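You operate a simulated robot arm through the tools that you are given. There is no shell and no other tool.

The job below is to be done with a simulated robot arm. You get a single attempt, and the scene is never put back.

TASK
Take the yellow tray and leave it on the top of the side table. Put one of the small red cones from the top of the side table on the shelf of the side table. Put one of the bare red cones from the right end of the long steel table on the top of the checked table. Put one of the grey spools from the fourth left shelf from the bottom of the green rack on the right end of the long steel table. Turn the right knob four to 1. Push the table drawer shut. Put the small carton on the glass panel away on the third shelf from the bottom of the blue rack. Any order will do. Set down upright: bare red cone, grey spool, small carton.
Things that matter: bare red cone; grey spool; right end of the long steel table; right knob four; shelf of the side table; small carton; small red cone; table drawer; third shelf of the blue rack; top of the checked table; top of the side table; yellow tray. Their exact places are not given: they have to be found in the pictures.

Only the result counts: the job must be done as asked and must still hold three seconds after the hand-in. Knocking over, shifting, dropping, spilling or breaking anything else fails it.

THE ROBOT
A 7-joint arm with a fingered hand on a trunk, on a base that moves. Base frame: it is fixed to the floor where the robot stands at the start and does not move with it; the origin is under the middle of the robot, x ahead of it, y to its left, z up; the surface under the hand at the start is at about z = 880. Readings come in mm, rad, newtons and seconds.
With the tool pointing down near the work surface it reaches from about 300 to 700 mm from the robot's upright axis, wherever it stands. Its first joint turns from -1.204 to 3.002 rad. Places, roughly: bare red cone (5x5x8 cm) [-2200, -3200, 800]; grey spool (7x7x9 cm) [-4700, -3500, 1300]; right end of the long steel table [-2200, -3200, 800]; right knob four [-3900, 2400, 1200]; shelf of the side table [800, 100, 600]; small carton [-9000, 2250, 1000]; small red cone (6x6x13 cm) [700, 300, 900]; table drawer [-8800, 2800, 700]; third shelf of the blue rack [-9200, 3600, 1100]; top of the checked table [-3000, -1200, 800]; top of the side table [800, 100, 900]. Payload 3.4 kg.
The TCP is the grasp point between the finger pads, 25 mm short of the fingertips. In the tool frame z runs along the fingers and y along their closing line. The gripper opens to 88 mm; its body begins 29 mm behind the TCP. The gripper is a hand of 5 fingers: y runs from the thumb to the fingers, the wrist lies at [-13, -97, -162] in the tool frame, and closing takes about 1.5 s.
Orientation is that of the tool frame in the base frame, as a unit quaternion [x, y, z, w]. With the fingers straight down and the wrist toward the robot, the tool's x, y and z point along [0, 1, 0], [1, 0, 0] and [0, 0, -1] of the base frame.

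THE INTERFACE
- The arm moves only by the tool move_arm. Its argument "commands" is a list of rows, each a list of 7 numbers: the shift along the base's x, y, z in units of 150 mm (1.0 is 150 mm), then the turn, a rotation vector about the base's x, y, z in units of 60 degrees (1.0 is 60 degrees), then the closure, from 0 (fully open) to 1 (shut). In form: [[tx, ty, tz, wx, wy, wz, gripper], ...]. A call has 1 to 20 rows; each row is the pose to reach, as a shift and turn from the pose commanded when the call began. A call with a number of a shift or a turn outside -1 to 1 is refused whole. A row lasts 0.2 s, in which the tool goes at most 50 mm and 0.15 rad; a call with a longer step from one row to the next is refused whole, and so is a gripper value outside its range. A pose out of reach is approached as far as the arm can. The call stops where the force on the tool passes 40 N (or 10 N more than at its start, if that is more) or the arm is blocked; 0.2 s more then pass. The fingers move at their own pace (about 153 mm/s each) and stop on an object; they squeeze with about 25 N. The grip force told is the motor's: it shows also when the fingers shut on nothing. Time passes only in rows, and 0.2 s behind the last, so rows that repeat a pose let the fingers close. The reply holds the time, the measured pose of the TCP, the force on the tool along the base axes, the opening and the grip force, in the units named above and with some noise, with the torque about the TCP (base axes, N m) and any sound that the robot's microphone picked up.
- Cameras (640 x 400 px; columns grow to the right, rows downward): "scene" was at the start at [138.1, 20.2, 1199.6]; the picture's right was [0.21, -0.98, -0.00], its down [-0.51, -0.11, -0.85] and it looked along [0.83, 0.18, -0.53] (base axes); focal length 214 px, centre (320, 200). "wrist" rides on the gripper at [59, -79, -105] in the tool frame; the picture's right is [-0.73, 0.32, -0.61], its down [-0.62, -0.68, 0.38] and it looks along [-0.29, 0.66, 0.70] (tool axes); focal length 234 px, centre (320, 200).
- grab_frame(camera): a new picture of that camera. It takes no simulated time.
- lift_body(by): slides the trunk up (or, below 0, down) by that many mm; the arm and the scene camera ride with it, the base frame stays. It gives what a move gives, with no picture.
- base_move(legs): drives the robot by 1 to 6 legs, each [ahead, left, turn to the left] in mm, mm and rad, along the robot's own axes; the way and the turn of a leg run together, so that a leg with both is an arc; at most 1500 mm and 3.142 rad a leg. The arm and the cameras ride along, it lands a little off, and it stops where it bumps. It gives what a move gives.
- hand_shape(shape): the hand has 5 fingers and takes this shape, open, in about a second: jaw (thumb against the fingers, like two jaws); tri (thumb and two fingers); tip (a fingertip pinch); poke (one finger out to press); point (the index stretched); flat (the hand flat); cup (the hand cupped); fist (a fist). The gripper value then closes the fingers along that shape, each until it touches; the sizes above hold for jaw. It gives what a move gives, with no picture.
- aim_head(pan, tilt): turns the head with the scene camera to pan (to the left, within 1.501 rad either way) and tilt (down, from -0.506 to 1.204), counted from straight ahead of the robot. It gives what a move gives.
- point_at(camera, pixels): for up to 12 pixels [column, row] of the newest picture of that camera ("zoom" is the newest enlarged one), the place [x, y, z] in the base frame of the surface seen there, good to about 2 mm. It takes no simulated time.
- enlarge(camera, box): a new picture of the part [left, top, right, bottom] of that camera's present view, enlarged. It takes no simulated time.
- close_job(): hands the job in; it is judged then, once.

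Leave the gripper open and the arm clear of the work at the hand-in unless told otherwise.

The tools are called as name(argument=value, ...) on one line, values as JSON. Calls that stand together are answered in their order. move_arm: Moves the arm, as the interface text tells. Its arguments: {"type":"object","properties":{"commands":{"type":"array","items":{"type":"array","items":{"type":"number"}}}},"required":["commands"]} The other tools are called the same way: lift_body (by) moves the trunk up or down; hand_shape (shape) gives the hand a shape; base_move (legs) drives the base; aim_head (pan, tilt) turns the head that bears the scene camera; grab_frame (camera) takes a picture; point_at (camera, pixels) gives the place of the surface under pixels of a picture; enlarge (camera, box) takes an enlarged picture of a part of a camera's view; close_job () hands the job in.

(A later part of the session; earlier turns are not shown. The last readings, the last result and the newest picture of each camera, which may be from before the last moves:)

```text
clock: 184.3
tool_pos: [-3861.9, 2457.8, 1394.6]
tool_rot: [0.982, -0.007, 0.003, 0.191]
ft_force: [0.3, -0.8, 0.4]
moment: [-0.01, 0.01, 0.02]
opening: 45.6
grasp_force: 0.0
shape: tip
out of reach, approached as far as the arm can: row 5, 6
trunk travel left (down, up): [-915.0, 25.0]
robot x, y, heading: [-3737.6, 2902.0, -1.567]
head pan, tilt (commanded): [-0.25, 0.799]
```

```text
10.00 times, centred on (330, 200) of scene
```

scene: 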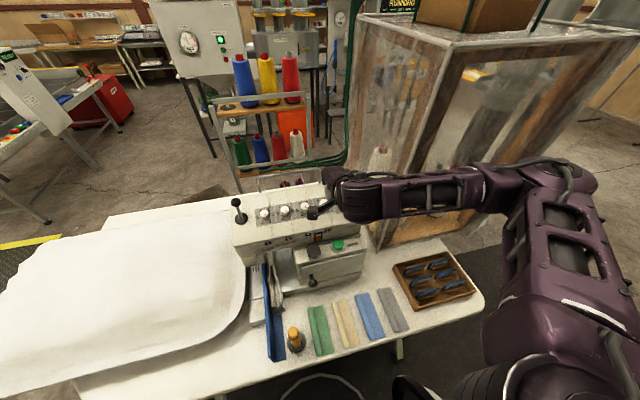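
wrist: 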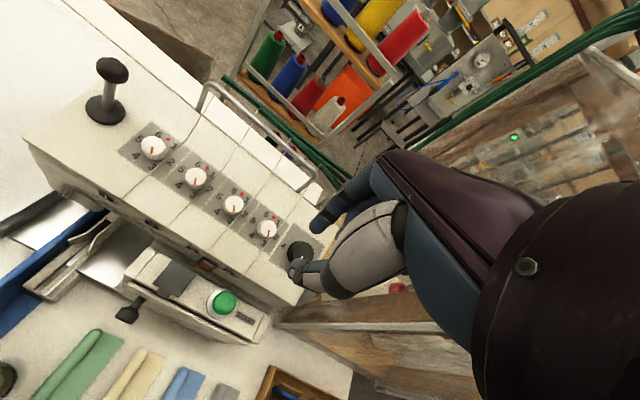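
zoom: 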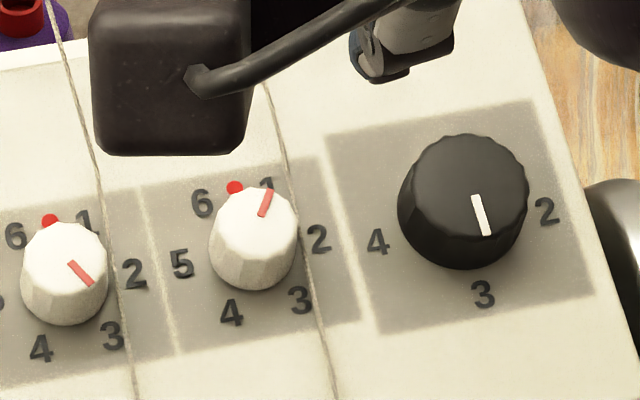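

Knob 4's pointer now stands at 1. I return the hand to jaw shape and vertical, and look west for the way on.

hand_shape(shape="jaw")

move_arm(commands=[[0, 0.1, 0, 0.13, 0, 0, 0], [0, 0.2, 0, 0.26, 0, 0, 0], [0, 0.25, 0, 0.383, 0, 0, 0], [0, 0.25, 0, 0.383, 0, 0, 0]])

aim_head(pan=-1.45, tilt=0.3)

grab_frame(camera="scene")

```text
clock: 185.2
tool_pos: [-3863.1, 2457.0, 1394.3]
tool_rot: [0.982, -0.007, 0.003, 0.191]
ft_force: [-0.1, 0.0, -0.5]
moment: [0.0, -0.02, 0.03]
opening: 87.5
grasp_force: 0.1
shape: jaw
trunk travel left (down, up): [-915.0, 25.0]
robot x, y, heading: [-3736.3, 2896.4, -1.563]
head pan, tilt (commanded): [-0.25, 0.799]
```

```text
clock: 186.2
tool_pos: [-3863.4, 2494.4, 1395.4]
tool_rot: [1.0, -0.008, 0.001, -0.008]
ft_force: [-0.5, -0.3, 0.2]
moment: [-0.05, -0.02, -0.01]
opening: 88.0
grasp_force: 0.1
shape: jaw
trunk travel left (down, up): [-915.0, 25.0]
robot x, y, heading: [-3736.0, 2898.5, -1.574]
head pan, tilt (commanded): [-0.25, 0.799]
```

```text
clock: 187.6
tool_pos: [-3863.2, 2493.3, 1395.1]
tool_rot: [1.0, -0.008, 0.001, -0.007]
ft_force: [0.5, -0.1, 0.1]
moment: [0.01, -0.01, 0.0]
opening: 88.0
grasp_force: 0.2
shape: jaw
trunk travel left (down, up): [-915.0, 25.0]
robot x, y, heading: [-3736.2, 2897.9, -1.568]
head pan, tilt (commanded): [-1.45, 0.3]
```

```text
taken
```

scene: 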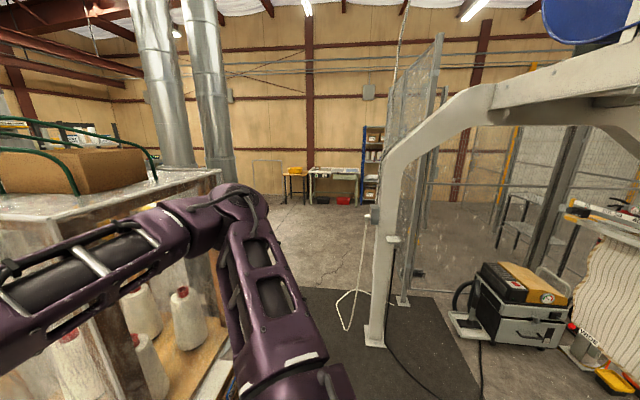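

point_at(camera="scene", pixels=[[375, 330], [385, 200], [362, 300], [350, 320], [340, 250], [300, 230], [372, 180], [335, 180], [295, 190], [210, 180], [220, 370], [405, 290]])

enlarge(camera="scene", box=[250, 110, 410, 220])

```text
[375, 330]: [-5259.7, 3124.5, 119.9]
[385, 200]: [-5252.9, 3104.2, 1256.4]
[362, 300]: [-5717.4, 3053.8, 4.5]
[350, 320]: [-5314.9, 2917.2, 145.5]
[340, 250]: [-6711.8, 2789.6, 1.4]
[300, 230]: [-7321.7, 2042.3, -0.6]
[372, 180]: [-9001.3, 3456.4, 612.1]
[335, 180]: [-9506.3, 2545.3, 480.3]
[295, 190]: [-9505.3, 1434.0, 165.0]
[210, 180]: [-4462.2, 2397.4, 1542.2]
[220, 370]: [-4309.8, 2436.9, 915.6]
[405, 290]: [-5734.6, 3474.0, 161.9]
```

```text
3.64 times, centred on (330, 165) of scene
```

zoom: 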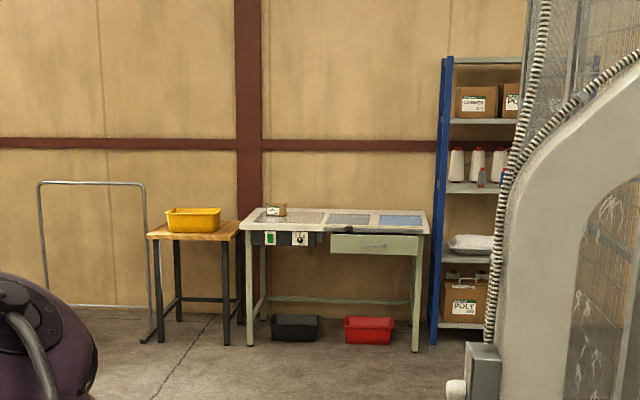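

The way west is open; the table with the half-open drawer, the small carton on the glass panel and the blue rack are visible at the far wall. I turn to face west and drive along.

base_move(legs=[[0, 0, -1.571]])

aim_head(pan=0.0, tilt=0.35)

grab_frame(camera="scene")

point_at(camera="scene", pixels=[[200, 230], [180, 300], [240, 300], [330, 320], [345, 250], [370, 250], [355, 180], [380, 120], [150, 200], [260, 250]])

```text
clock: 191.8
tool_pos: [-4145.8, 3009.0, 1393.8]
tool_rot: [0.715, -0.7, 0.005, -0.004]
ft_force: [0.6, 0.3, -0.9]
moment: [-0.01, -0.02, 0.0]
opening: 88.2
grasp_force: 0.1
shape: jaw
trunk travel left (down, up): [-915.0, 25.0]
robot x, y, heading: [-3738.0, 2898.1, -3.099]
head pan, tilt (commanded): [-1.45, 0.3]
```

```text
clock: 193.3
tool_pos: [-4146.4, 3007.8, 1394.6]
tool_rot: [0.715, -0.699, 0.005, -0.005]
ft_force: [0.0, -0.3, 0.4]
moment: [0.01, 0.01, 0.01]
opening: 87.5
grasp_force: 0.1
shape: jaw
trunk travel left (down, up): [-915.0, 25.0]
robot x, y, heading: [-3736.2, 2895.9, -3.095]
head pan, tilt (commanded): [0.0, 0.351]
```

```text
taken
```

scene: 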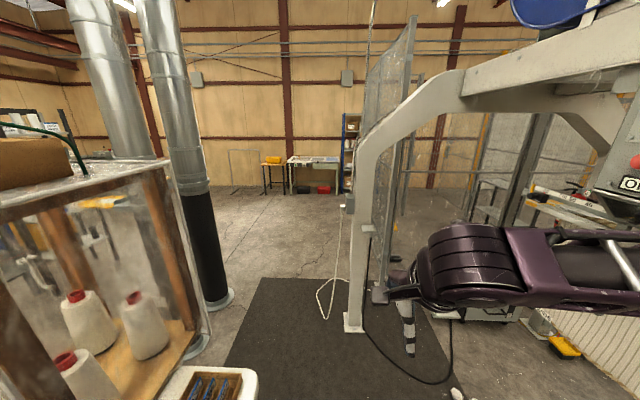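

```text
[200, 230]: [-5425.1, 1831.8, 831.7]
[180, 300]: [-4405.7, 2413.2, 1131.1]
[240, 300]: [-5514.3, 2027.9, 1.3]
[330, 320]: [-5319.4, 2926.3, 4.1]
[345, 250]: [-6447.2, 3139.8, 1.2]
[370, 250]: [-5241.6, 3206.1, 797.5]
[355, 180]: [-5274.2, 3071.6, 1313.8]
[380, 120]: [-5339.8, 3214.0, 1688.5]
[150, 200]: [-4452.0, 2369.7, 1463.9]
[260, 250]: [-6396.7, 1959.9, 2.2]
```

The passage at x≈−5300 lies between the duct (y≈1830) and the rope loop (y≈2917); I aim for y≈2450 there.

base_move(legs=[[1016, 70, 0], [215, 320, 0], [1450, -70, 0]])

grab_frame(camera="scene")

```text
clock: 196.2
tool_pos: [-4517.5, 2907.4, 1396.3]
tool_rot: [0.781, -0.625, 0.004, -0.005]
ft_force: [0.2, 0.7, 0.1]
moment: [0.0, 0.0, -0.01]
opening: 87.8
grasp_force: 0.1
shape: jaw
trunk travel left (down, up): [-915.0, 25.0]
robot x, y, heading: [-4097.7, 2879.9, -2.906]
head pan, tilt (commanded): [0.0, 0.351]
stopped in leg 1: the robot was blocked; the commanded pose is now the measured one
```

```text
taken
```

scene: 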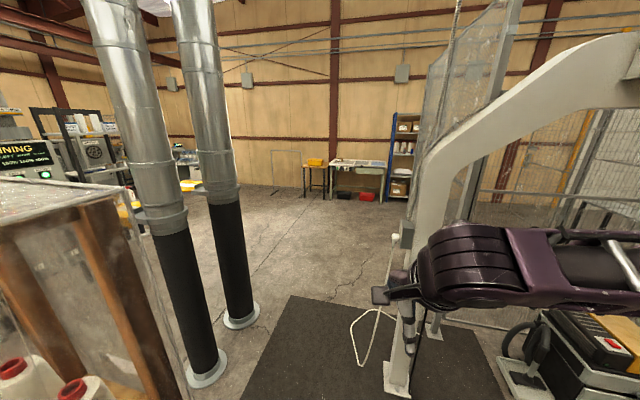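

The base was blocked at (−4098, 2880) and got turned a bit. I look down-left to see what it touched.

aim_head(pan=1.3, tilt=0.9)

grab_frame(camera="scene")

aim_head(pan=-0.7, tilt=0.9)

grab_frame(camera="scene")

```text
clock: 197.7
tool_pos: [-4520.2, 2909.5, 1393.9]
tool_rot: [0.781, -0.625, 0.004, -0.005]
ft_force: [-0.6, -0.7, 0.3]
moment: [-0.01, 0.01, -0.01]
opening: 87.8
grasp_force: 0.1
shape: jaw
trunk travel left (down, up): [-915.0, 25.0]
robot x, y, heading: [-4097.1, 2878.8, -2.904]
head pan, tilt (commanded): [1.3, 0.901]
```

```text
taken
```

scene: 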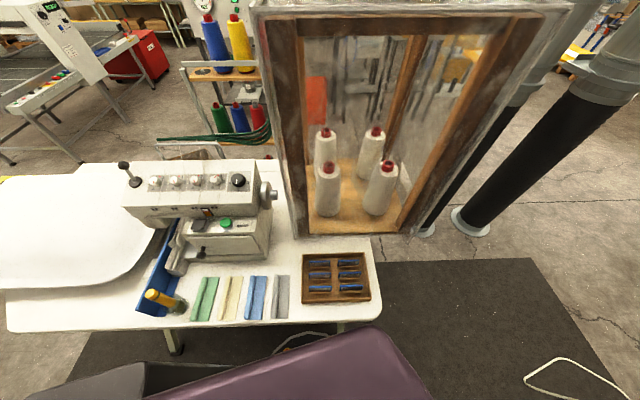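

```text
clock: 199.6
tool_pos: [-4520.2, 2909.0, 1395.0]
tool_rot: [0.78, -0.626, 0.005, -0.004]
ft_force: [-0.5, -0.5, 0.1]
moment: [-0.02, 0.01, -0.01]
opening: 88.1
grasp_force: 0.1
shape: jaw
trunk travel left (down, up): [-915.0, 25.0]
robot x, y, heading: [-4091.2, 2879.0, -2.906]
head pan, tilt (commanded): [-0.7, 0.901]
```

```text
taken
```

scene: 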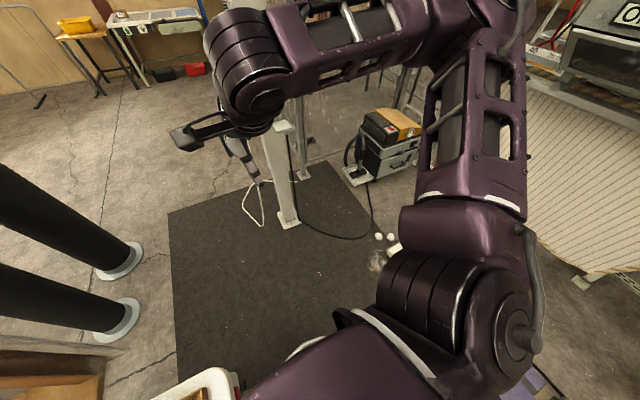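

point_at(camera="scene", pixels=[[380, 240], [388, 255], [540, 385], [205, 375], [230, 372], [300, 350], [290, 215], [250, 200], [600, 100], [575, 270]])

aim_head(pan=1.3, tilt=0.9)

grab_frame(camera="scene")

point_at(camera="scene", pixels=[[239, 180], [214, 181], [380, 300], [350, 325], [370, 320], [175, 340], [300, 342], [330, 338], [335, 270], [150, 180], [155, 295], [20, 330]])

```text
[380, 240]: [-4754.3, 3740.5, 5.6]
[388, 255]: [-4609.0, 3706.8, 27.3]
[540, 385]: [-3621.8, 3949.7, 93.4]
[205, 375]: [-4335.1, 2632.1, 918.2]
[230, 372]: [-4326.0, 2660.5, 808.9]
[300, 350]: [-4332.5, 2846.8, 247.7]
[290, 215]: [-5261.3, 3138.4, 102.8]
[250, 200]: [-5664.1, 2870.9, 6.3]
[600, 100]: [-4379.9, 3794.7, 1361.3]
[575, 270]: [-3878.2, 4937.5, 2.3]
```

```text
clock: 201.5
tool_pos: [-4519.9, 2909.6, 1394.7]
tool_rot: [0.781, -0.625, 0.005, -0.004]
ft_force: [0.3, -0.3, 0.8]
moment: [-0.01, -0.02, 0.0]
opening: 88.0
grasp_force: 0.1
shape: jaw
trunk travel left (down, up): [-915.0, 25.0]
robot x, y, heading: [-4095.0, 2879.2, -2.903]
head pan, tilt (commanded): [1.3, 0.901]
```

```text
taken
```

scene: 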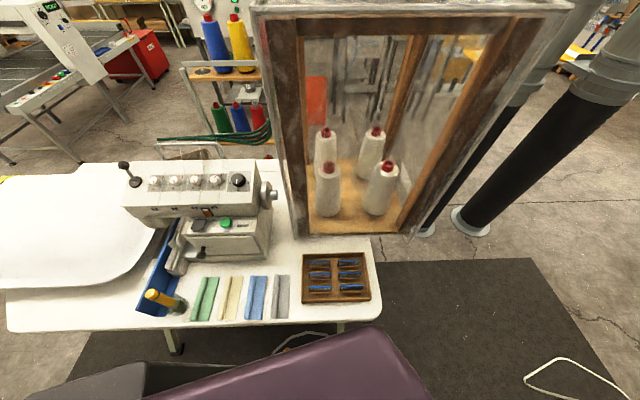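

```text
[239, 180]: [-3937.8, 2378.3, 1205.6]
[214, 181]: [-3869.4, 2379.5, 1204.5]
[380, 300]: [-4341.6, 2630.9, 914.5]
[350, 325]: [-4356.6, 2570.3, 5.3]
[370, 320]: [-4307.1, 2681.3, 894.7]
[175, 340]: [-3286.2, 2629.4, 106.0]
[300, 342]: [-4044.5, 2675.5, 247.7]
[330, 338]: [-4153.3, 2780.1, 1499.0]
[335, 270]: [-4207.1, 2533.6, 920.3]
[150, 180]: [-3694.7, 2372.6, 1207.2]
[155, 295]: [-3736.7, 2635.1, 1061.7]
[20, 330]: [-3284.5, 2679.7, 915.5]
```

The robot's trunk probably touched the table edge (y≈2681); knob and table positions read unchanged. I shift 110 mm north, straighten the heading, and continue.

base_move(legs=[[-26, -107, 0], [0, 0, -0.236]])

aim_head(pan=0.0, tilt=0.4)

grab_frame(camera="scene")

```text
clock: 203.6
tool_pos: [-4503.3, 3119.6, 1393.7]
tool_rot: [-0.702, 0.712, -0.006, 0.003]
ft_force: [0.4, 0.3, 0.8]
moment: [-0.03, -0.01, 0.01]
opening: 87.9
grasp_force: 0.1
shape: jaw
trunk travel left (down, up): [-915.0, 25.0]
robot x, y, heading: [-4098.6, 2993.6, -3.131]
head pan, tilt (commanded): [1.3, 0.901]
```

```text
clock: 205.0
tool_pos: [-4503.1, 3117.2, 1395.3]
tool_rot: [-0.702, 0.712, -0.005, 0.004]
ft_force: [-0.1, 0.3, 0.0]
moment: [-0.02, -0.01, 0.03]
opening: 87.7
grasp_force: 0.0
shape: jaw
trunk travel left (down, up): [-915.0, 25.0]
robot x, y, heading: [-4094.9, 2993.2, -3.132]
head pan, tilt (commanded): [0.0, 0.4]
```

```text
taken
```

scene: 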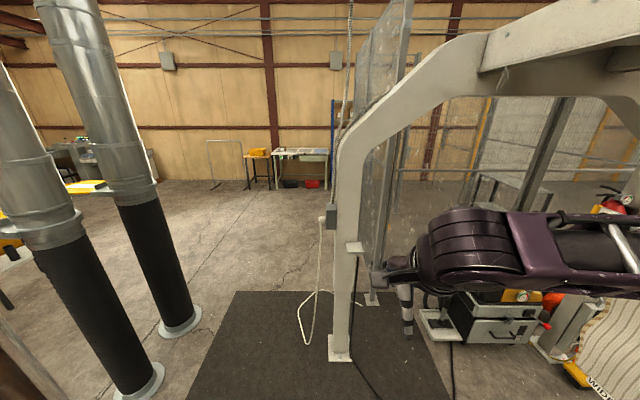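

point_at(camera="scene", pixels=[[140, 375], [180, 318], [160, 240], [60, 260], [310, 320], [340, 345], [10, 340], [335, 215], [355, 60], [350, 160]])

```text
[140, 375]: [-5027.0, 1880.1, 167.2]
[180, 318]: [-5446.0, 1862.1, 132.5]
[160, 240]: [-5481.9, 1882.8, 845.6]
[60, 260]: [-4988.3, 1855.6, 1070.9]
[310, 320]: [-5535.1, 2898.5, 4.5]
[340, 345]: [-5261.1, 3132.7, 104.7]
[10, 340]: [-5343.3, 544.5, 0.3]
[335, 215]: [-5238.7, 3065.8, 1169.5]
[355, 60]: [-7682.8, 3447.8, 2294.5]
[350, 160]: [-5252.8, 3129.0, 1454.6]
```

base_move(legs=[[540, 30, 0], [180, 510, 0]])

grab_frame(camera="scene")

```text
clock: 210.8
tool_pos: [-5213.5, 2570.9, 1394.5]
tool_rot: [0.708, -0.706, 0.005, -0.003]
ft_force: [-0.6, -0.7, 0.9]
moment: [-0.01, 0.03, -0.02]
opening: 88.0
grasp_force: 0.0
shape: jaw
trunk travel left (down, up): [-915.0, 25.0]
robot x, y, heading: [-4808.4, 2449.4, -3.117]
head pan, tilt (commanded): [0.0, 0.4]
```

```text
taken
```

scene: 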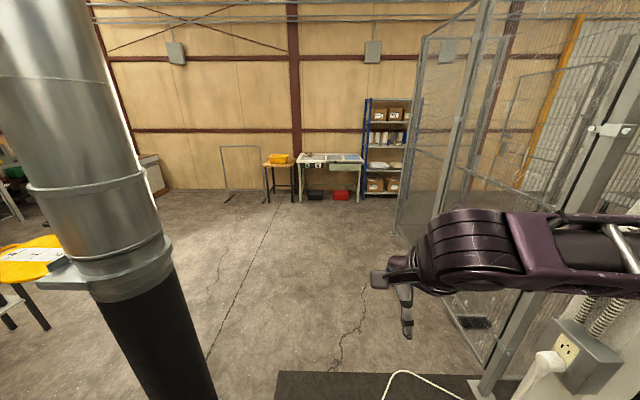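

point_at(camera="scene", pixels=[[485, 375], [500, 320], [400, 230], [430, 180], [545, 200], [390, 385], [230, 195], [270, 195], [340, 165], [375, 170]])

enlarge(camera="scene", box=[250, 80, 430, 210])

```text
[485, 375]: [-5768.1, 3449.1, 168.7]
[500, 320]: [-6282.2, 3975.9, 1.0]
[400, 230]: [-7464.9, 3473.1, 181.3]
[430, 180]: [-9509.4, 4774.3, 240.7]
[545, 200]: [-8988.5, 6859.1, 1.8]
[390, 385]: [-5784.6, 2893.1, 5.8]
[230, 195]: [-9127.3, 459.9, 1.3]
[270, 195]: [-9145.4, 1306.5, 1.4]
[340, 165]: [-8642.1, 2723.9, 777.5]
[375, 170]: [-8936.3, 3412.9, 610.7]
```

```text
3.08 times, centred on (340, 145) of scene
```

zoom: 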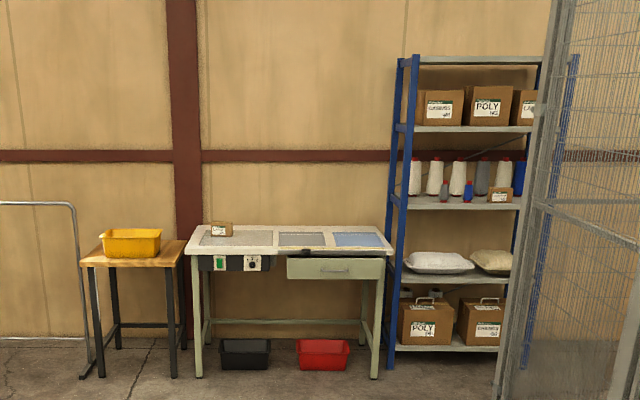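

The floor ahead is free. I drive 2900 mm west and lower the trunk to a working height.

base_move(legs=[[1450, -30, -0.024], [1450, 0, 0]])

lift_body(by=-250)

grab_frame(camera="scene")

```text
clock: 224.7
tool_pos: [-8084.5, 2609.1, 1393.9]
tool_rot: [-0.697, 0.717, -0.004, 0.003]
ft_force: [-0.4, 0.2, 0.8]
moment: [0.0, 0.0, 0.0]
opening: 88.2
grasp_force: 0.0
shape: jaw
trunk travel left (down, up): [-915.0, 25.0]
robot x, y, heading: [-7680.6, 2477.9, 3.134]
head pan, tilt (commanded): [0.0, 0.4]
```

```text
clock: 227.3
tool_pos: [-8085.2, 2610.0, 1144.7]
tool_rot: [-0.697, 0.717, -0.004, 0.003]
ft_force: [0.8, 1.1, 0.0]
moment: [0.02, 0.01, -0.01]
opening: 87.8
grasp_force: 0.1
shape: jaw
trunk travel left (down, up): [-665.0, 275.0]
robot x, y, heading: [-7682.3, 2481.9, 3.127]
head pan, tilt (commanded): [0.0, 0.4]
```

```text
taken
```

scene: 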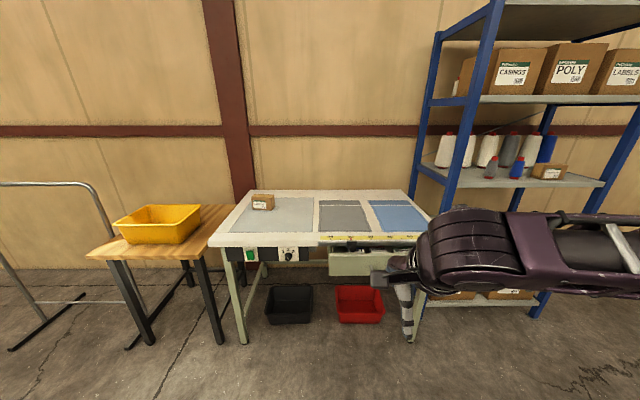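

enlarge(camera="scene", box=[200, 170, 440, 300])

point_at(camera="scene", pixels=[[262, 203], [256, 198], [270, 206], [220, 235], [430, 225], [330, 262], [400, 262], [365, 262], [240, 195], [405, 192], [360, 245], [345, 250]])

enlarge(camera="scene", box=[400, 60, 640, 220])

point_at(camera="zoom", pixels=[[130, 300], [300, 325], [520, 345], [100, 240], [240, 240], [395, 305], [240, 310], [330, 280], [60, 290], [430, 335], [150, 200], [550, 330]])

```text
2.67 times, centred on (320, 235) of scene
```

zoom: 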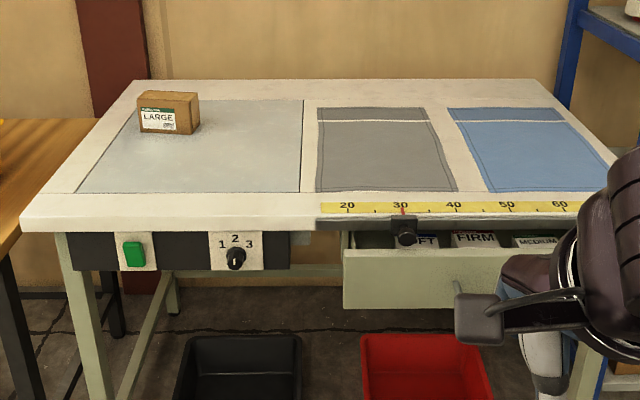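

```text
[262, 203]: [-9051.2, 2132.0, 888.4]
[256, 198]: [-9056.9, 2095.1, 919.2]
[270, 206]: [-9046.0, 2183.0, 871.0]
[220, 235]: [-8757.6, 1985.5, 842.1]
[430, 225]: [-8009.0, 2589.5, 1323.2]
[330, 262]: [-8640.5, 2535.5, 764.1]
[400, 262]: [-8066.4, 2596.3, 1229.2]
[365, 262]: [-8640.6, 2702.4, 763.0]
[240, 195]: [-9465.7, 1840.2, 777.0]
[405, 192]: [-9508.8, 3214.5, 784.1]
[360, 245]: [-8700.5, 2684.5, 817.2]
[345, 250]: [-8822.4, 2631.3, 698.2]
```

```text
2.50 times, centred on (520, 140) of scene
```

zoom: 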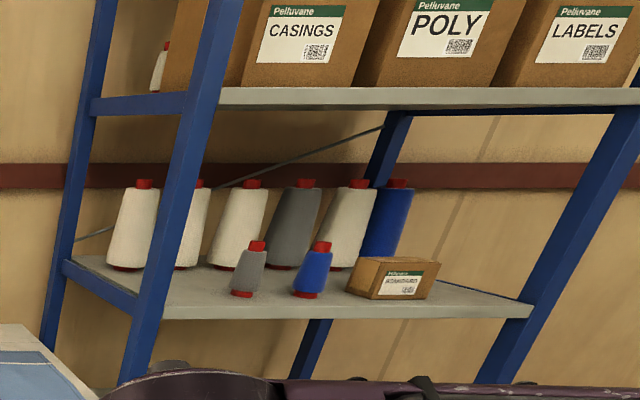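

```text
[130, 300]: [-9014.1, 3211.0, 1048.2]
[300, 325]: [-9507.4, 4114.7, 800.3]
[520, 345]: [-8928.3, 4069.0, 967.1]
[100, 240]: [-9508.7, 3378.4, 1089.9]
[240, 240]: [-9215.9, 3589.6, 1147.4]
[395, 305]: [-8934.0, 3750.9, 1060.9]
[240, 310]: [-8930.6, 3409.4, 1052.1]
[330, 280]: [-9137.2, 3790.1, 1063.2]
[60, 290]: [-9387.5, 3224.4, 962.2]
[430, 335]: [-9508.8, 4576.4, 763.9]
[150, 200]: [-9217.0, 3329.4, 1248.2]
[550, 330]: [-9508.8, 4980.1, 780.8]
```

I see: the drawer front at x≈−8640, z≈764 (open), the table front edge at x≈−8757, and the carton "LARGE" at about (−9050, 2140, 862–920). First the drawer: I tilt the hand 50° forward with closed fingers and lower the trunk.

move_arm(commands=[[0, 0, 0, 0, 0.12, 0, 0.5], [0, 0, 0, 0, 0.24, 0, 1.0], [0, 0, 0, 0, 0.36, 0, 1.0], [0, 0, 0, 0, 0.48, 0, 1.0], [0, 0, 0, 0, 0.6, 0, 1.0], [0, 0, 0, 0, 0.72, 0, 1.0], [0, 0, 0, 0, 0.833, 0, 1.0], [0, 0, 0, 0, 0.833, 0, 1.0]])

lift_body(by=-370)

base_move(legs=[[200, -60, 0.01]])

grab_frame(camera="scene")

grab_frame(camera="wrist")

```text
clock: 229.1
tool_pos: [-8167.5, 2597.9, 1160.5]
tool_rot: [-0.641, 0.656, 0.276, -0.288]
ft_force: [0.3, 0.2, -0.1]
moment: [0.01, 0.0, -0.01]
opening: 0.0
grasp_force: 25.0
shape: jaw
out of reach, approached as far as the arm can: row 2, 3, 4, 5, 6, 7, 8
trunk travel left (down, up): [-665.0, 275.0]
robot x, y, heading: [-7679.6, 2479.5, 3.132]
head pan, tilt (commanded): [0.0, 0.4]
```

```text
clock: 232.7
tool_pos: [-8167.7, 2596.9, 791.3]
tool_rot: [-0.642, 0.655, 0.276, -0.287]
ft_force: [0.2, 0.6, -0.2]
moment: [0.05, 0.01, 0.0]
opening: 0.2
grasp_force: 24.5
shape: jaw
trunk travel left (down, up): [-295.0, 645.0]
robot x, y, heading: [-7682.0, 2474.8, 3.133]
head pan, tilt (commanded): [0.0, 0.4]
```

```text
clock: 234.3
tool_pos: [-8371.8, 2655.1, 790.3]
tool_rot: [-0.644, 0.654, 0.275, -0.288]
ft_force: [0.0, -0.7, 0.7]
moment: [0.01, -0.03, 0.02]
opening: 0.1
grasp_force: 25.4
shape: jaw
trunk travel left (down, up): [-295.0, 645.0]
robot x, y, heading: [-7882.6, 2542.5, -3.138]
head pan, tilt (commanded): [0.0, 0.4]
```

```text
taken
```

scene: 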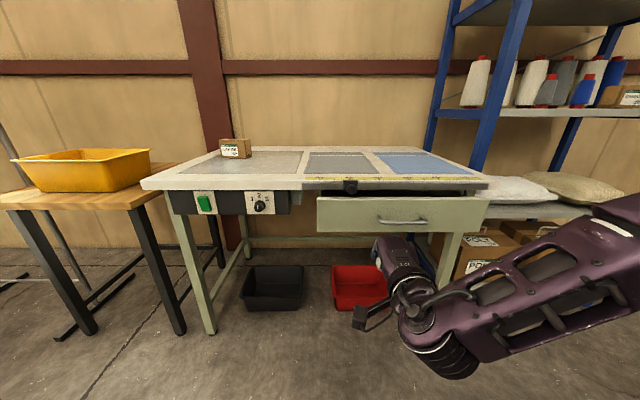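

```text
taken
```

wrist: 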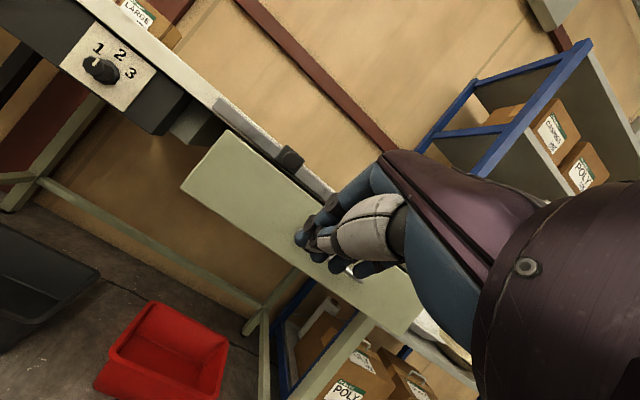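

enlarge(camera="scene", box=[290, 160, 500, 260])

point_at(camera="scene", pixels=[[322, 202], [322, 228], [480, 202], [478, 228], [400, 205], [380, 221], [402, 222], [425, 220], [351, 188], [351, 180], [300, 195], [400, 180]])

point_at(camera="wrist", pixels=[[300, 240], [310, 230], [320, 240], [345, 270], [230, 180], [280, 220], [350, 300], [290, 155], [330, 255]])

```text
3.05 times, centred on (395, 210) of scene
```

zoom: 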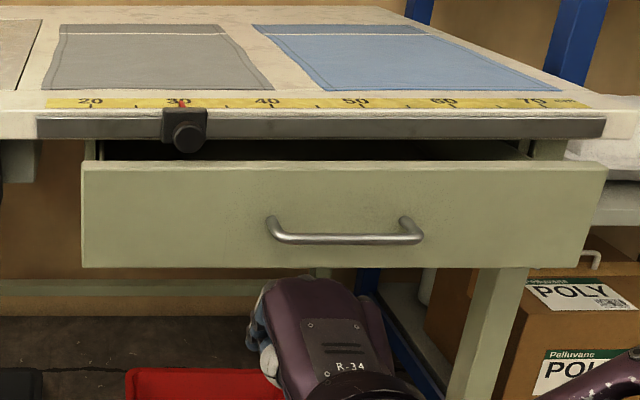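

```text
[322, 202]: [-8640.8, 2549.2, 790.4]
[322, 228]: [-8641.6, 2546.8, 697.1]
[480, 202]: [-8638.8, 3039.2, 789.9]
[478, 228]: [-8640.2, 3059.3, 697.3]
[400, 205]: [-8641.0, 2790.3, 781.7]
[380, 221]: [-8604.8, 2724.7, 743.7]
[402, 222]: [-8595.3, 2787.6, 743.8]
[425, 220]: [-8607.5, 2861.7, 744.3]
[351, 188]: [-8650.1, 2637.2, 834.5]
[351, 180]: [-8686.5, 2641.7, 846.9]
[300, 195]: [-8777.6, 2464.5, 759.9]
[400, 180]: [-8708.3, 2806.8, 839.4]
```

```text
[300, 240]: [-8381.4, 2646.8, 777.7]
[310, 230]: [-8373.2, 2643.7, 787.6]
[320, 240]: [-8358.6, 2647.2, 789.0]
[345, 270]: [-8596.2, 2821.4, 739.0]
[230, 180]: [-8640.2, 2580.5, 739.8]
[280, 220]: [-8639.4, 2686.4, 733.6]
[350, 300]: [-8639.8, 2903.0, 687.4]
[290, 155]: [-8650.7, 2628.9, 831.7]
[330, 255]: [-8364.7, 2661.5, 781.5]
```

The drawer face is at x≈−8640, y 2545–3060, z 690–805, with a handle at y 2725–2865. I'll push on its right part (y≈2950), away from the handle and the ruler slider. I tilt the hand a bit more and shift right.

move_arm(commands=[[0, 0, -0.1, 0, 0.12, 0, 1.0], [0, 0, -0.2, 0, 0.24, 0, 1.0], [0, 0, -0.36, 0, 0.35, 0, 1.0], [0, 0, -0.36, 0, 0.35, 0, 1.0]])

base_move(legs=[[100, -290, 0]])

grab_frame(camera="scene")

grab_frame(camera="wrist")

```text
clock: 235.3
tool_pos: [-8371.0, 2654.8, 791.3]
tool_rot: [-0.644, 0.653, 0.276, -0.288]
ft_force: [0.9, -0.7, 0.4]
moment: [-0.01, 0.01, -0.01]
opening: 0.1
grasp_force: 25.1
shape: jaw
out of reach, approached as far as the arm can: row 1, 2, 3, 4
trunk travel left (down, up): [-295.0, 645.0]
robot x, y, heading: [-7885.8, 2541.2, -3.14]
head pan, tilt (commanded): [0.0, 0.4]
```

```text
clock: 237.4
tool_pos: [-8471.7, 2945.2, 790.9]
tool_rot: [-0.643, 0.654, 0.275, -0.288]
ft_force: [0.1, -0.4, 0.0]
moment: [-0.02, 0.02, -0.03]
opening: 0.2
grasp_force: 24.5
shape: jaw
trunk travel left (down, up): [-295.0, 645.0]
robot x, y, heading: [-7985.8, 2827.3, -3.143]
head pan, tilt (commanded): [0.0, 0.4]
```

```text
taken
```

scene: 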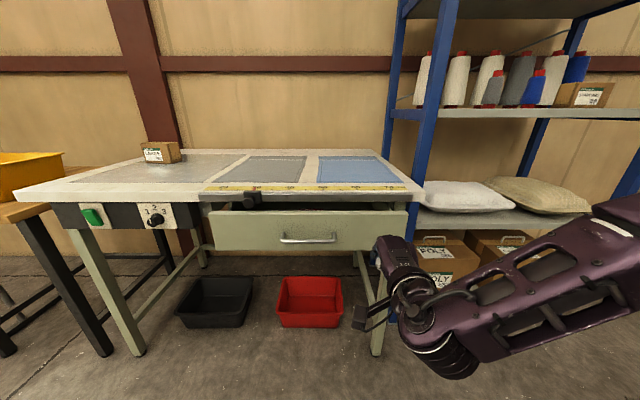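

```text
taken
```

wrist: 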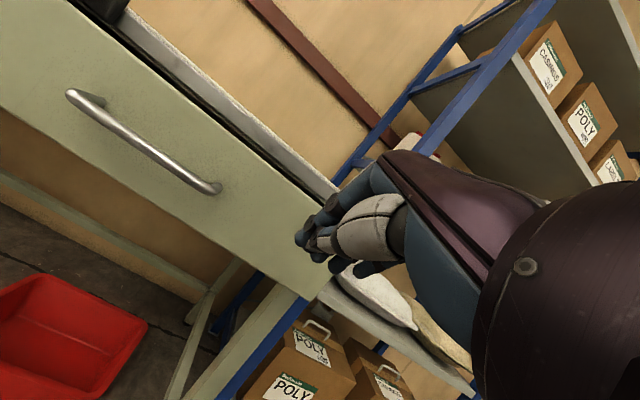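

The tilt is at the arm's limit (47°), which is enough. I lower the hand to z≈722 and approach the face.

move_arm(commands=[[0, 0, -0.2, 0, 0, 0, 1.0], [0, 0, -0.45, 0, 0, 0, 1.0], [0, 0, -0.45, 0, 0, 0, 1.0]])

grab_frame(camera="wrist")

```text
clock: 238.2
tool_pos: [-8471.1, 2944.7, 792.2]
tool_rot: [-0.645, 0.653, 0.274, -0.288]
ft_force: [-0.1, 0.6, 0.1]
moment: [0.01, 0.01, 0.0]
opening: 0.0
grasp_force: 25.0
shape: jaw
out of reach, approached as far as the arm can: row 1, 2, 3
trunk travel left (down, up): [-295.0, 645.0]
robot x, y, heading: [-7986.0, 2827.1, -3.146]
head pan, tilt (commanded): [0.0, 0.4]
```

```text
taken
```

wrist: 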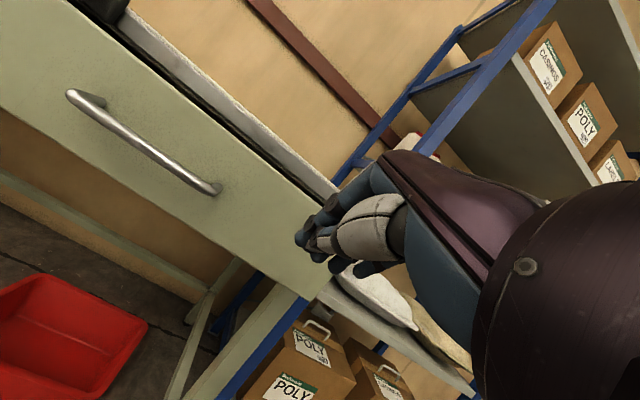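

The arm is at a limit there, so I lower with the trunk instead (−65 mm).

lift_body(by=-62)

base_move(legs=[[120, 0, 0]])

grab_frame(camera="wrist")

grab_frame(camera="scene")

```text
clock: 239.2
tool_pos: [-8470.5, 2943.8, 729.3]
tool_rot: [-0.644, 0.653, 0.274, -0.289]
ft_force: [-0.1, 0.2, -0.5]
moment: [0.02, -0.04, 0.02]
opening: 0.0
grasp_force: 24.6
shape: jaw
trunk travel left (down, up): [-233.0, 707.0]
robot x, y, heading: [-7985.2, 2827.8, -3.14]
head pan, tilt (commanded): [0.0, 0.4]
```

```text
clock: 240.5
tool_pos: [-8591.5, 2943.8, 729.4]
tool_rot: [-0.644, 0.653, 0.274, -0.289]
ft_force: [0.0, -0.3, -0.1]
moment: [-0.02, -0.01, 0.01]
opening: 0.1
grasp_force: 24.9
shape: jaw
trunk travel left (down, up): [-233.0, 707.0]
robot x, y, heading: [-8101.6, 2832.5, -3.133]
head pan, tilt (commanded): [0.0, 0.4]
```

```text
taken
```

wrist: 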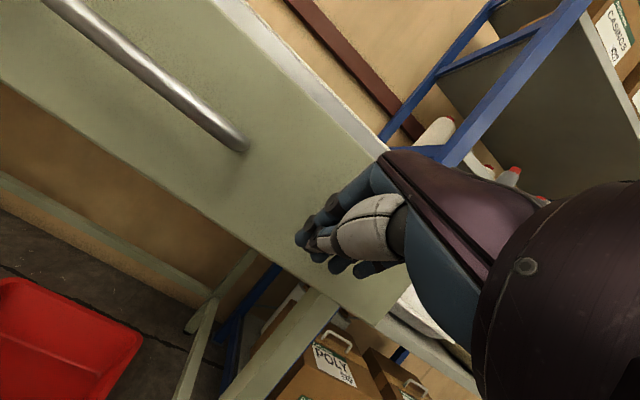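

```text
taken
```

scene: 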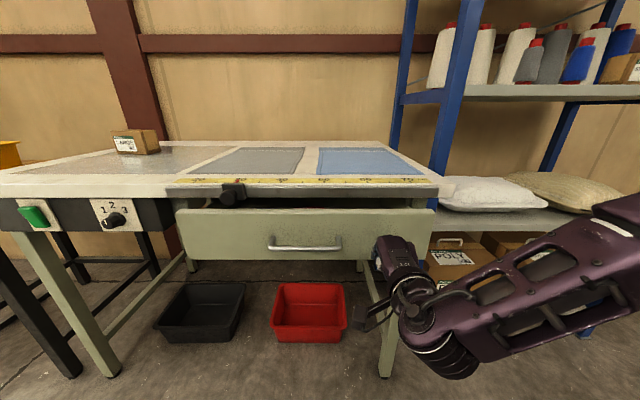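

Tips are ~30 mm from the face. I push with the arm in −x in small steps.

move_arm(commands=[[-0.12, 0, 0, 0, 0, 0, 1.0], [-0.24, 0, 0, 0, 0, 0, 1.0], [-0.36, 0, 0, 0, 0, 0, 1.0], [-0.48, 0, 0, 0, 0, 0, 1.0]])

grab_frame(camera="wrist")

```text
clock: 241.5
tool_pos: [-8663.0, 2943.4, 729.4]
tool_rot: [-0.645, 0.653, 0.275, -0.288]
ft_force: [0.1, 0.0, 0.2]
moment: [0.02, 0.0, 0.01]
opening: 0.0
grasp_force: 24.7
shape: jaw
trunk travel left (down, up): [-233.0, 707.0]
robot x, y, heading: [-8103.2, 2825.4, -3.143]
head pan, tilt (commanded): [0.0, 0.4]
```

```text
taken
```

wrist: 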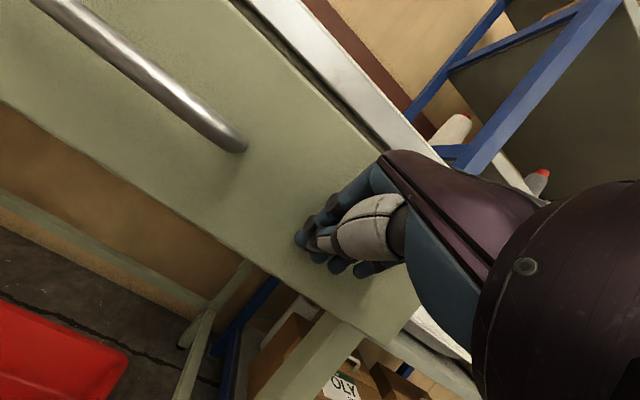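

point_at(camera="wrist", pixels=[[230, 200], [270, 230], [200, 140], [310, 60], [330, 270]])

move_arm(commands=[[-0.12, 0, 0, 0, 0, 0, 1.0], [-0.24, 0, 0, 0, 0, 0, 1.0], [-0.36, 0, 0, 0, 0, 0, 1.0], [-0.48, 0, 0, 0, 0, 0, 1.0], [-0.6, 0, 0, 0, 0, 0, 1.0]])

grab_frame(camera="wrist")

point_at(camera="wrist", pixels=[[230, 200], [200, 140], [310, 60], [360, 110]])

grab_frame(camera="scene")

```text
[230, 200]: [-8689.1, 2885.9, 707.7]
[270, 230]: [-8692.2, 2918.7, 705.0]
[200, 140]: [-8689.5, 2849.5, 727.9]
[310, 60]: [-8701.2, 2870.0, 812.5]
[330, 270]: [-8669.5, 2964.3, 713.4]
```

```text
clock: 242.7
tool_pos: [-8743.8, 2943.2, 732.5]
tool_rot: [-0.646, 0.652, 0.273, -0.289]
ft_force: [31.7, 2.7, 1.4]
moment: [0.05, -0.32, -0.08]
opening: 0.0
grasp_force: 24.9
shape: jaw
trunk travel left (down, up): [-233.0, 707.0]
robot x, y, heading: [-8103.9, 2831.3, 3.135]
head pan, tilt (commanded): [0.0, 0.4]
stopped in row 5: the force on the tool passed its limit at 50 N (the readings are from after the stop); the commanded pose is now the measured one
```

```text
taken
```

wrist: 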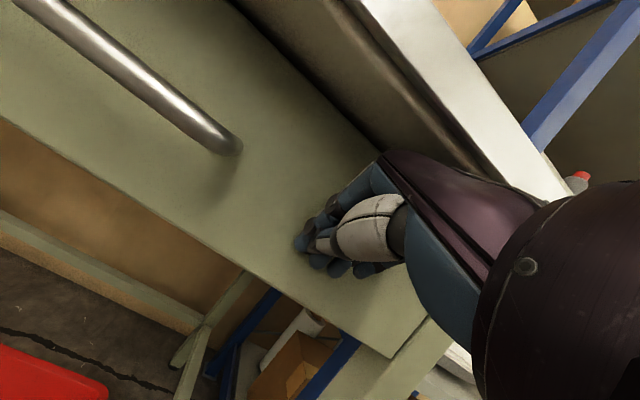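

```text
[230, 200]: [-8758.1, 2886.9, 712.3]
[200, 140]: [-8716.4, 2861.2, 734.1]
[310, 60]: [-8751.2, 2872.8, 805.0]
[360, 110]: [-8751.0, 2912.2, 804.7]
```

```text
taken
```

scene: 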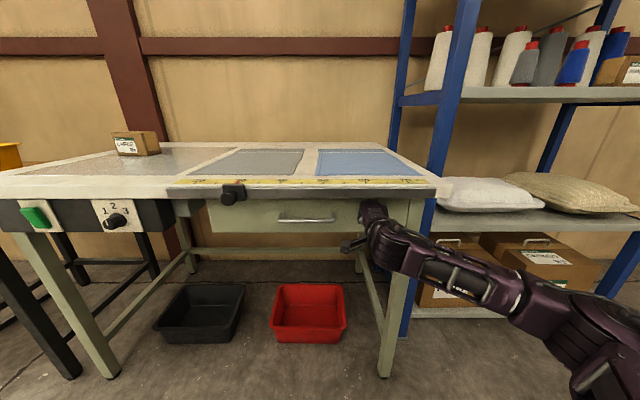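

enlarge(camera="scene", box=[180, 170, 450, 270])

enlarge(camera="wrist", box=[220, 0, 560, 300])

point_at(camera="scene", pixels=[[215, 225], [340, 225], [280, 205], [195, 210], [300, 183], [370, 195], [420, 190], [160, 215]])

```text
2.37 times, centred on (315, 220) of scene
```

zoom: 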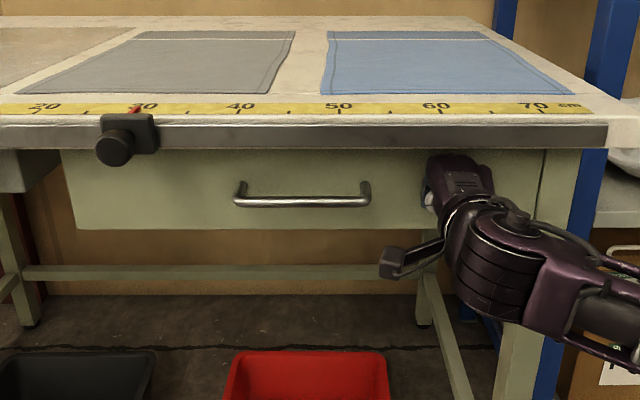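

```text
1.33 times, centred on (390, 150) of wrist
```

zoom: 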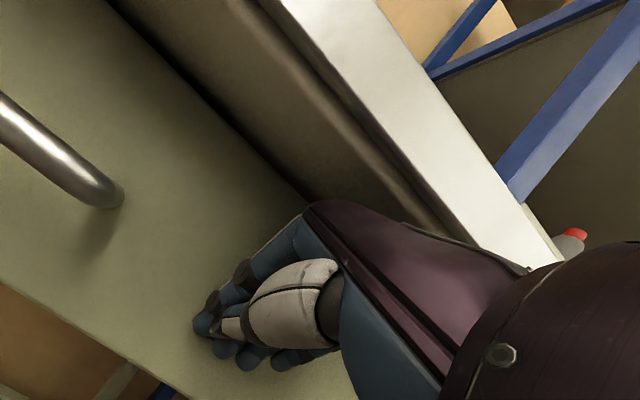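

```text
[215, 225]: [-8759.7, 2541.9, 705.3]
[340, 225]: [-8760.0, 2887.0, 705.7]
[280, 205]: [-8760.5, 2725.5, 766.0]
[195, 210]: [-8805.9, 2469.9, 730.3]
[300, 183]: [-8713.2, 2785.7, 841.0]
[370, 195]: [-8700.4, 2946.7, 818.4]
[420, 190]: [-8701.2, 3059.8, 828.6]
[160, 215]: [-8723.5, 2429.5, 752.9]
```

The face moved to x≈−8760 and then the force rose. I back off to check whether the drawer is fully shut or whether the hand only met the table edge.

move_arm(commands=[[0.15, 0, 0, 0, 0, 0, 1.0], [0.45, 0, 0, 0, 0, 0, 1.0], [0.75, 0, 0, 0, 0, 0, 1.0], [0.9, 0, 0, 0, 0, 0, 1.0]])

grab_frame(camera="wrist")

enlarge(camera="scene", box=[180, 170, 450, 270])

point_at(camera="zoom", pixels=[[72, 190], [80, 160], [200, 160], [420, 200], [530, 180], [555, 185], [575, 180], [300, 225], [545, 240], [40, 170], [535, 215]])

```text
clock: 243.7
tool_pos: [-8609.8, 2941.4, 730.4]
tool_rot: [-0.645, 0.653, 0.271, -0.289]
ft_force: [0.1, -0.1, 0.3]
moment: [0.0, 0.03, 0.04]
opening: 0.0
grasp_force: 25.1
shape: jaw
trunk travel left (down, up): [-233.0, 707.0]
robot x, y, heading: [-8102.3, 2825.6, 3.137]
head pan, tilt (commanded): [0.0, 0.4]
```

```text
taken
```

wrist: 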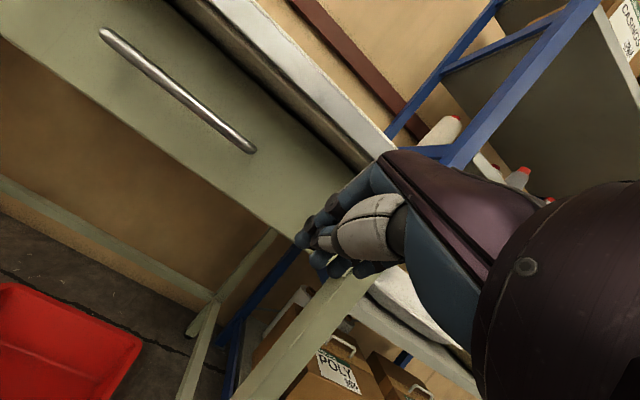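

```text
2.37 times, centred on (315, 220) of scene
```

zoom: 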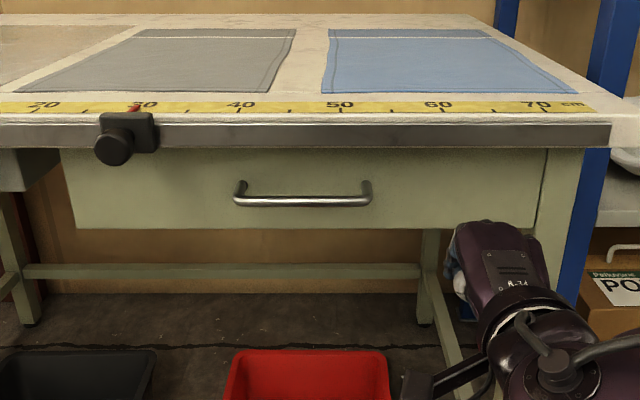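

```text
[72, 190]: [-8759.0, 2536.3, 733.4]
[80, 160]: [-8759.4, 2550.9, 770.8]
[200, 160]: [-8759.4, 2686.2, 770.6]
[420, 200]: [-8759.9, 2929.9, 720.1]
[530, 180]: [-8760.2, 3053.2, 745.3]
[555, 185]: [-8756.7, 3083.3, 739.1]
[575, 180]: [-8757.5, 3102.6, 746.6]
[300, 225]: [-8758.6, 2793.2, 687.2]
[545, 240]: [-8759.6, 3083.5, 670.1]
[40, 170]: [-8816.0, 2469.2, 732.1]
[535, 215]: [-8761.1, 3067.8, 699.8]
```

The face (x≈−8759.5) is now flush with the table leg (x≈−8757), so it appears shut. To be certain the hand wasn't just stopped by the table edge, I'll press once more on the handle (which stands out 45 mm) at y≈2795.

lift_body(by=28)

base_move(legs=[[0, 147, 0]])

move_arm(commands=[[-0.2, 0, 0, 0, 0, 0, 1.0], [-0.4, 0, 0, 0, 0, 0, 1.0], [-0.5, 0, 0, 0, 0, 0, 1.0], [-0.6, 0, 0, 0, 0, 0, 1.0], [-0.7, 0, 0, 0, 0, 0, 1.0], [-0.8, 0, 0, 0, 0, 0, 1.0], [-0.9, 0, 0, 0, 0, 0, 1.0]])

grab_frame(camera="wrist")

enlarge(camera="scene", box=[180, 170, 450, 270])

```text
clock: 244.4
tool_pos: [-8612.2, 2942.0, 757.4]
tool_rot: [-0.646, 0.653, 0.272, -0.286]
ft_force: [0.3, 0.1, 0.8]
moment: [0.02, -0.01, 0.01]
opening: 0.0
grasp_force: 25.4
shape: jaw
trunk travel left (down, up): [-261.0, 679.0]
robot x, y, heading: [-8104.1, 2828.7, 3.141]
head pan, tilt (commanded): [0.0, 0.4]
```

```text
clock: 245.8
tool_pos: [-8611.0, 2792.4, 757.1]
tool_rot: [-0.646, 0.653, 0.272, -0.288]
ft_force: [0.0, 0.4, 0.2]
moment: [-0.01, 0.0, 0.0]
opening: 0.3
grasp_force: 25.0
shape: jaw
trunk travel left (down, up): [-261.0, 679.0]
robot x, y, heading: [-8103.2, 2680.3, -3.143]
head pan, tilt (commanded): [0.0, 0.4]
```

```text
clock: 246.9
tool_pos: [-8705.7, 2791.5, 763.6]
tool_rot: [-0.646, 0.65, 0.275, -0.291]
ft_force: [22.9, 0.9, 3.2]
moment: [-0.13, 0.89, -0.22]
opening: 0.0
grasp_force: 25.2
shape: jaw
trunk travel left (down, up): [-261.0, 679.0]
robot x, y, heading: [-8101.7, 2681.0, 3.143]
head pan, tilt (commanded): [0.0, 0.4]
stopped in row 5: the force on the tool passed its limit at 54 N (the readings are from after the stop); the commanded pose is now the measured one
```

```text
taken
```

wrist: 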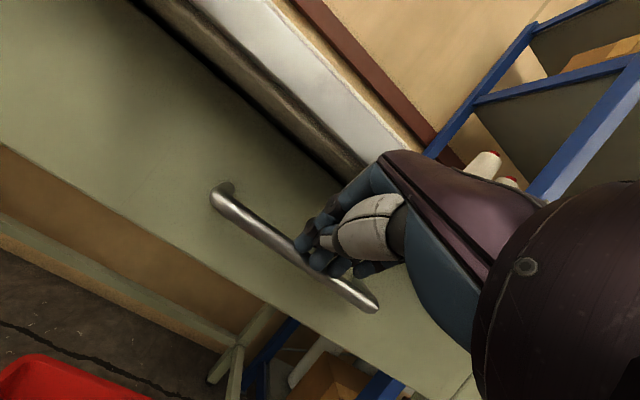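

```text
2.37 times, centred on (315, 220) of scene
```

zoom: 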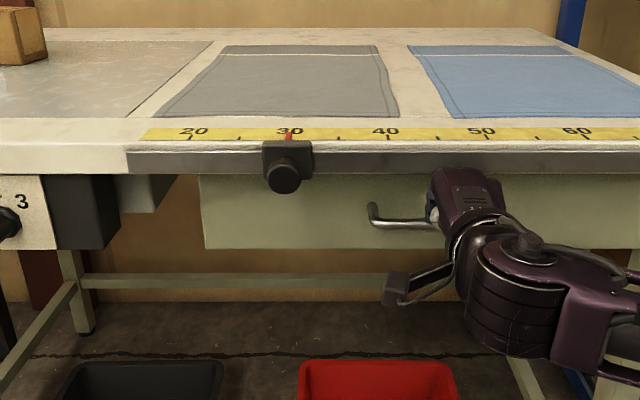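

point_at(camera="zoom", pixels=[[230, 220], [330, 220], [560, 220], [350, 240], [215, 200], [390, 225]])

move_arm(commands=[[0.2, 0, 0, 0, 0, 0, 1.0], [0.5, 0, 0, 0, 0, 0, 1.0], [0.8, 0, 0, 0, 0, 0, 1.0], [1.0, 0, 0, 0, 0, 0, 1.0]])

grab_frame(camera="scene")

point_at(camera="scene", pixels=[[285, 220], [330, 210], [390, 215]])

```text
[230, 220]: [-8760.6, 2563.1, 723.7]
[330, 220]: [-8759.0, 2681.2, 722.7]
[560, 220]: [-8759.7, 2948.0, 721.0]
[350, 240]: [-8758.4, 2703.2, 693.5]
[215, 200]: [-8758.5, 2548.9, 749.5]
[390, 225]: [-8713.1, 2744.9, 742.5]
```

```text
clock: 247.9
tool_pos: [-8587.3, 2790.5, 760.0]
tool_rot: [-0.648, 0.651, 0.272, -0.288]
ft_force: [-0.1, -0.1, 0.7]
moment: [0.01, 0.0, -0.02]
opening: 0.0
grasp_force: 24.9
shape: jaw
out of reach, approached as far as the arm can: row 4
trunk travel left (down, up): [-261.0, 679.0]
robot x, y, heading: [-8103.3, 2681.1, 3.141]
head pan, tilt (commanded): [0.0, 0.4]
```

```text
taken
```

scene: 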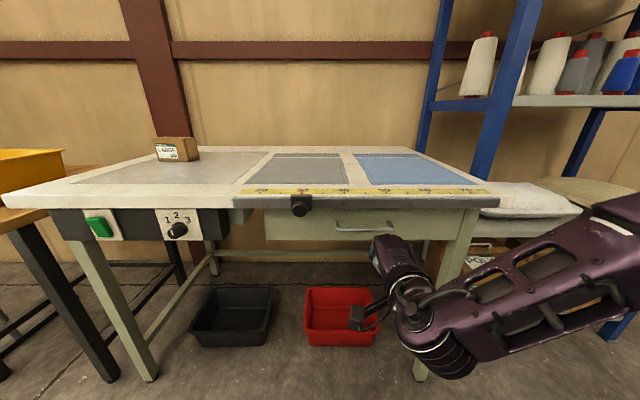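

```text
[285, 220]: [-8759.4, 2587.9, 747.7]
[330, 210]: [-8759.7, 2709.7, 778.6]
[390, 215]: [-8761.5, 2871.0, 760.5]
```

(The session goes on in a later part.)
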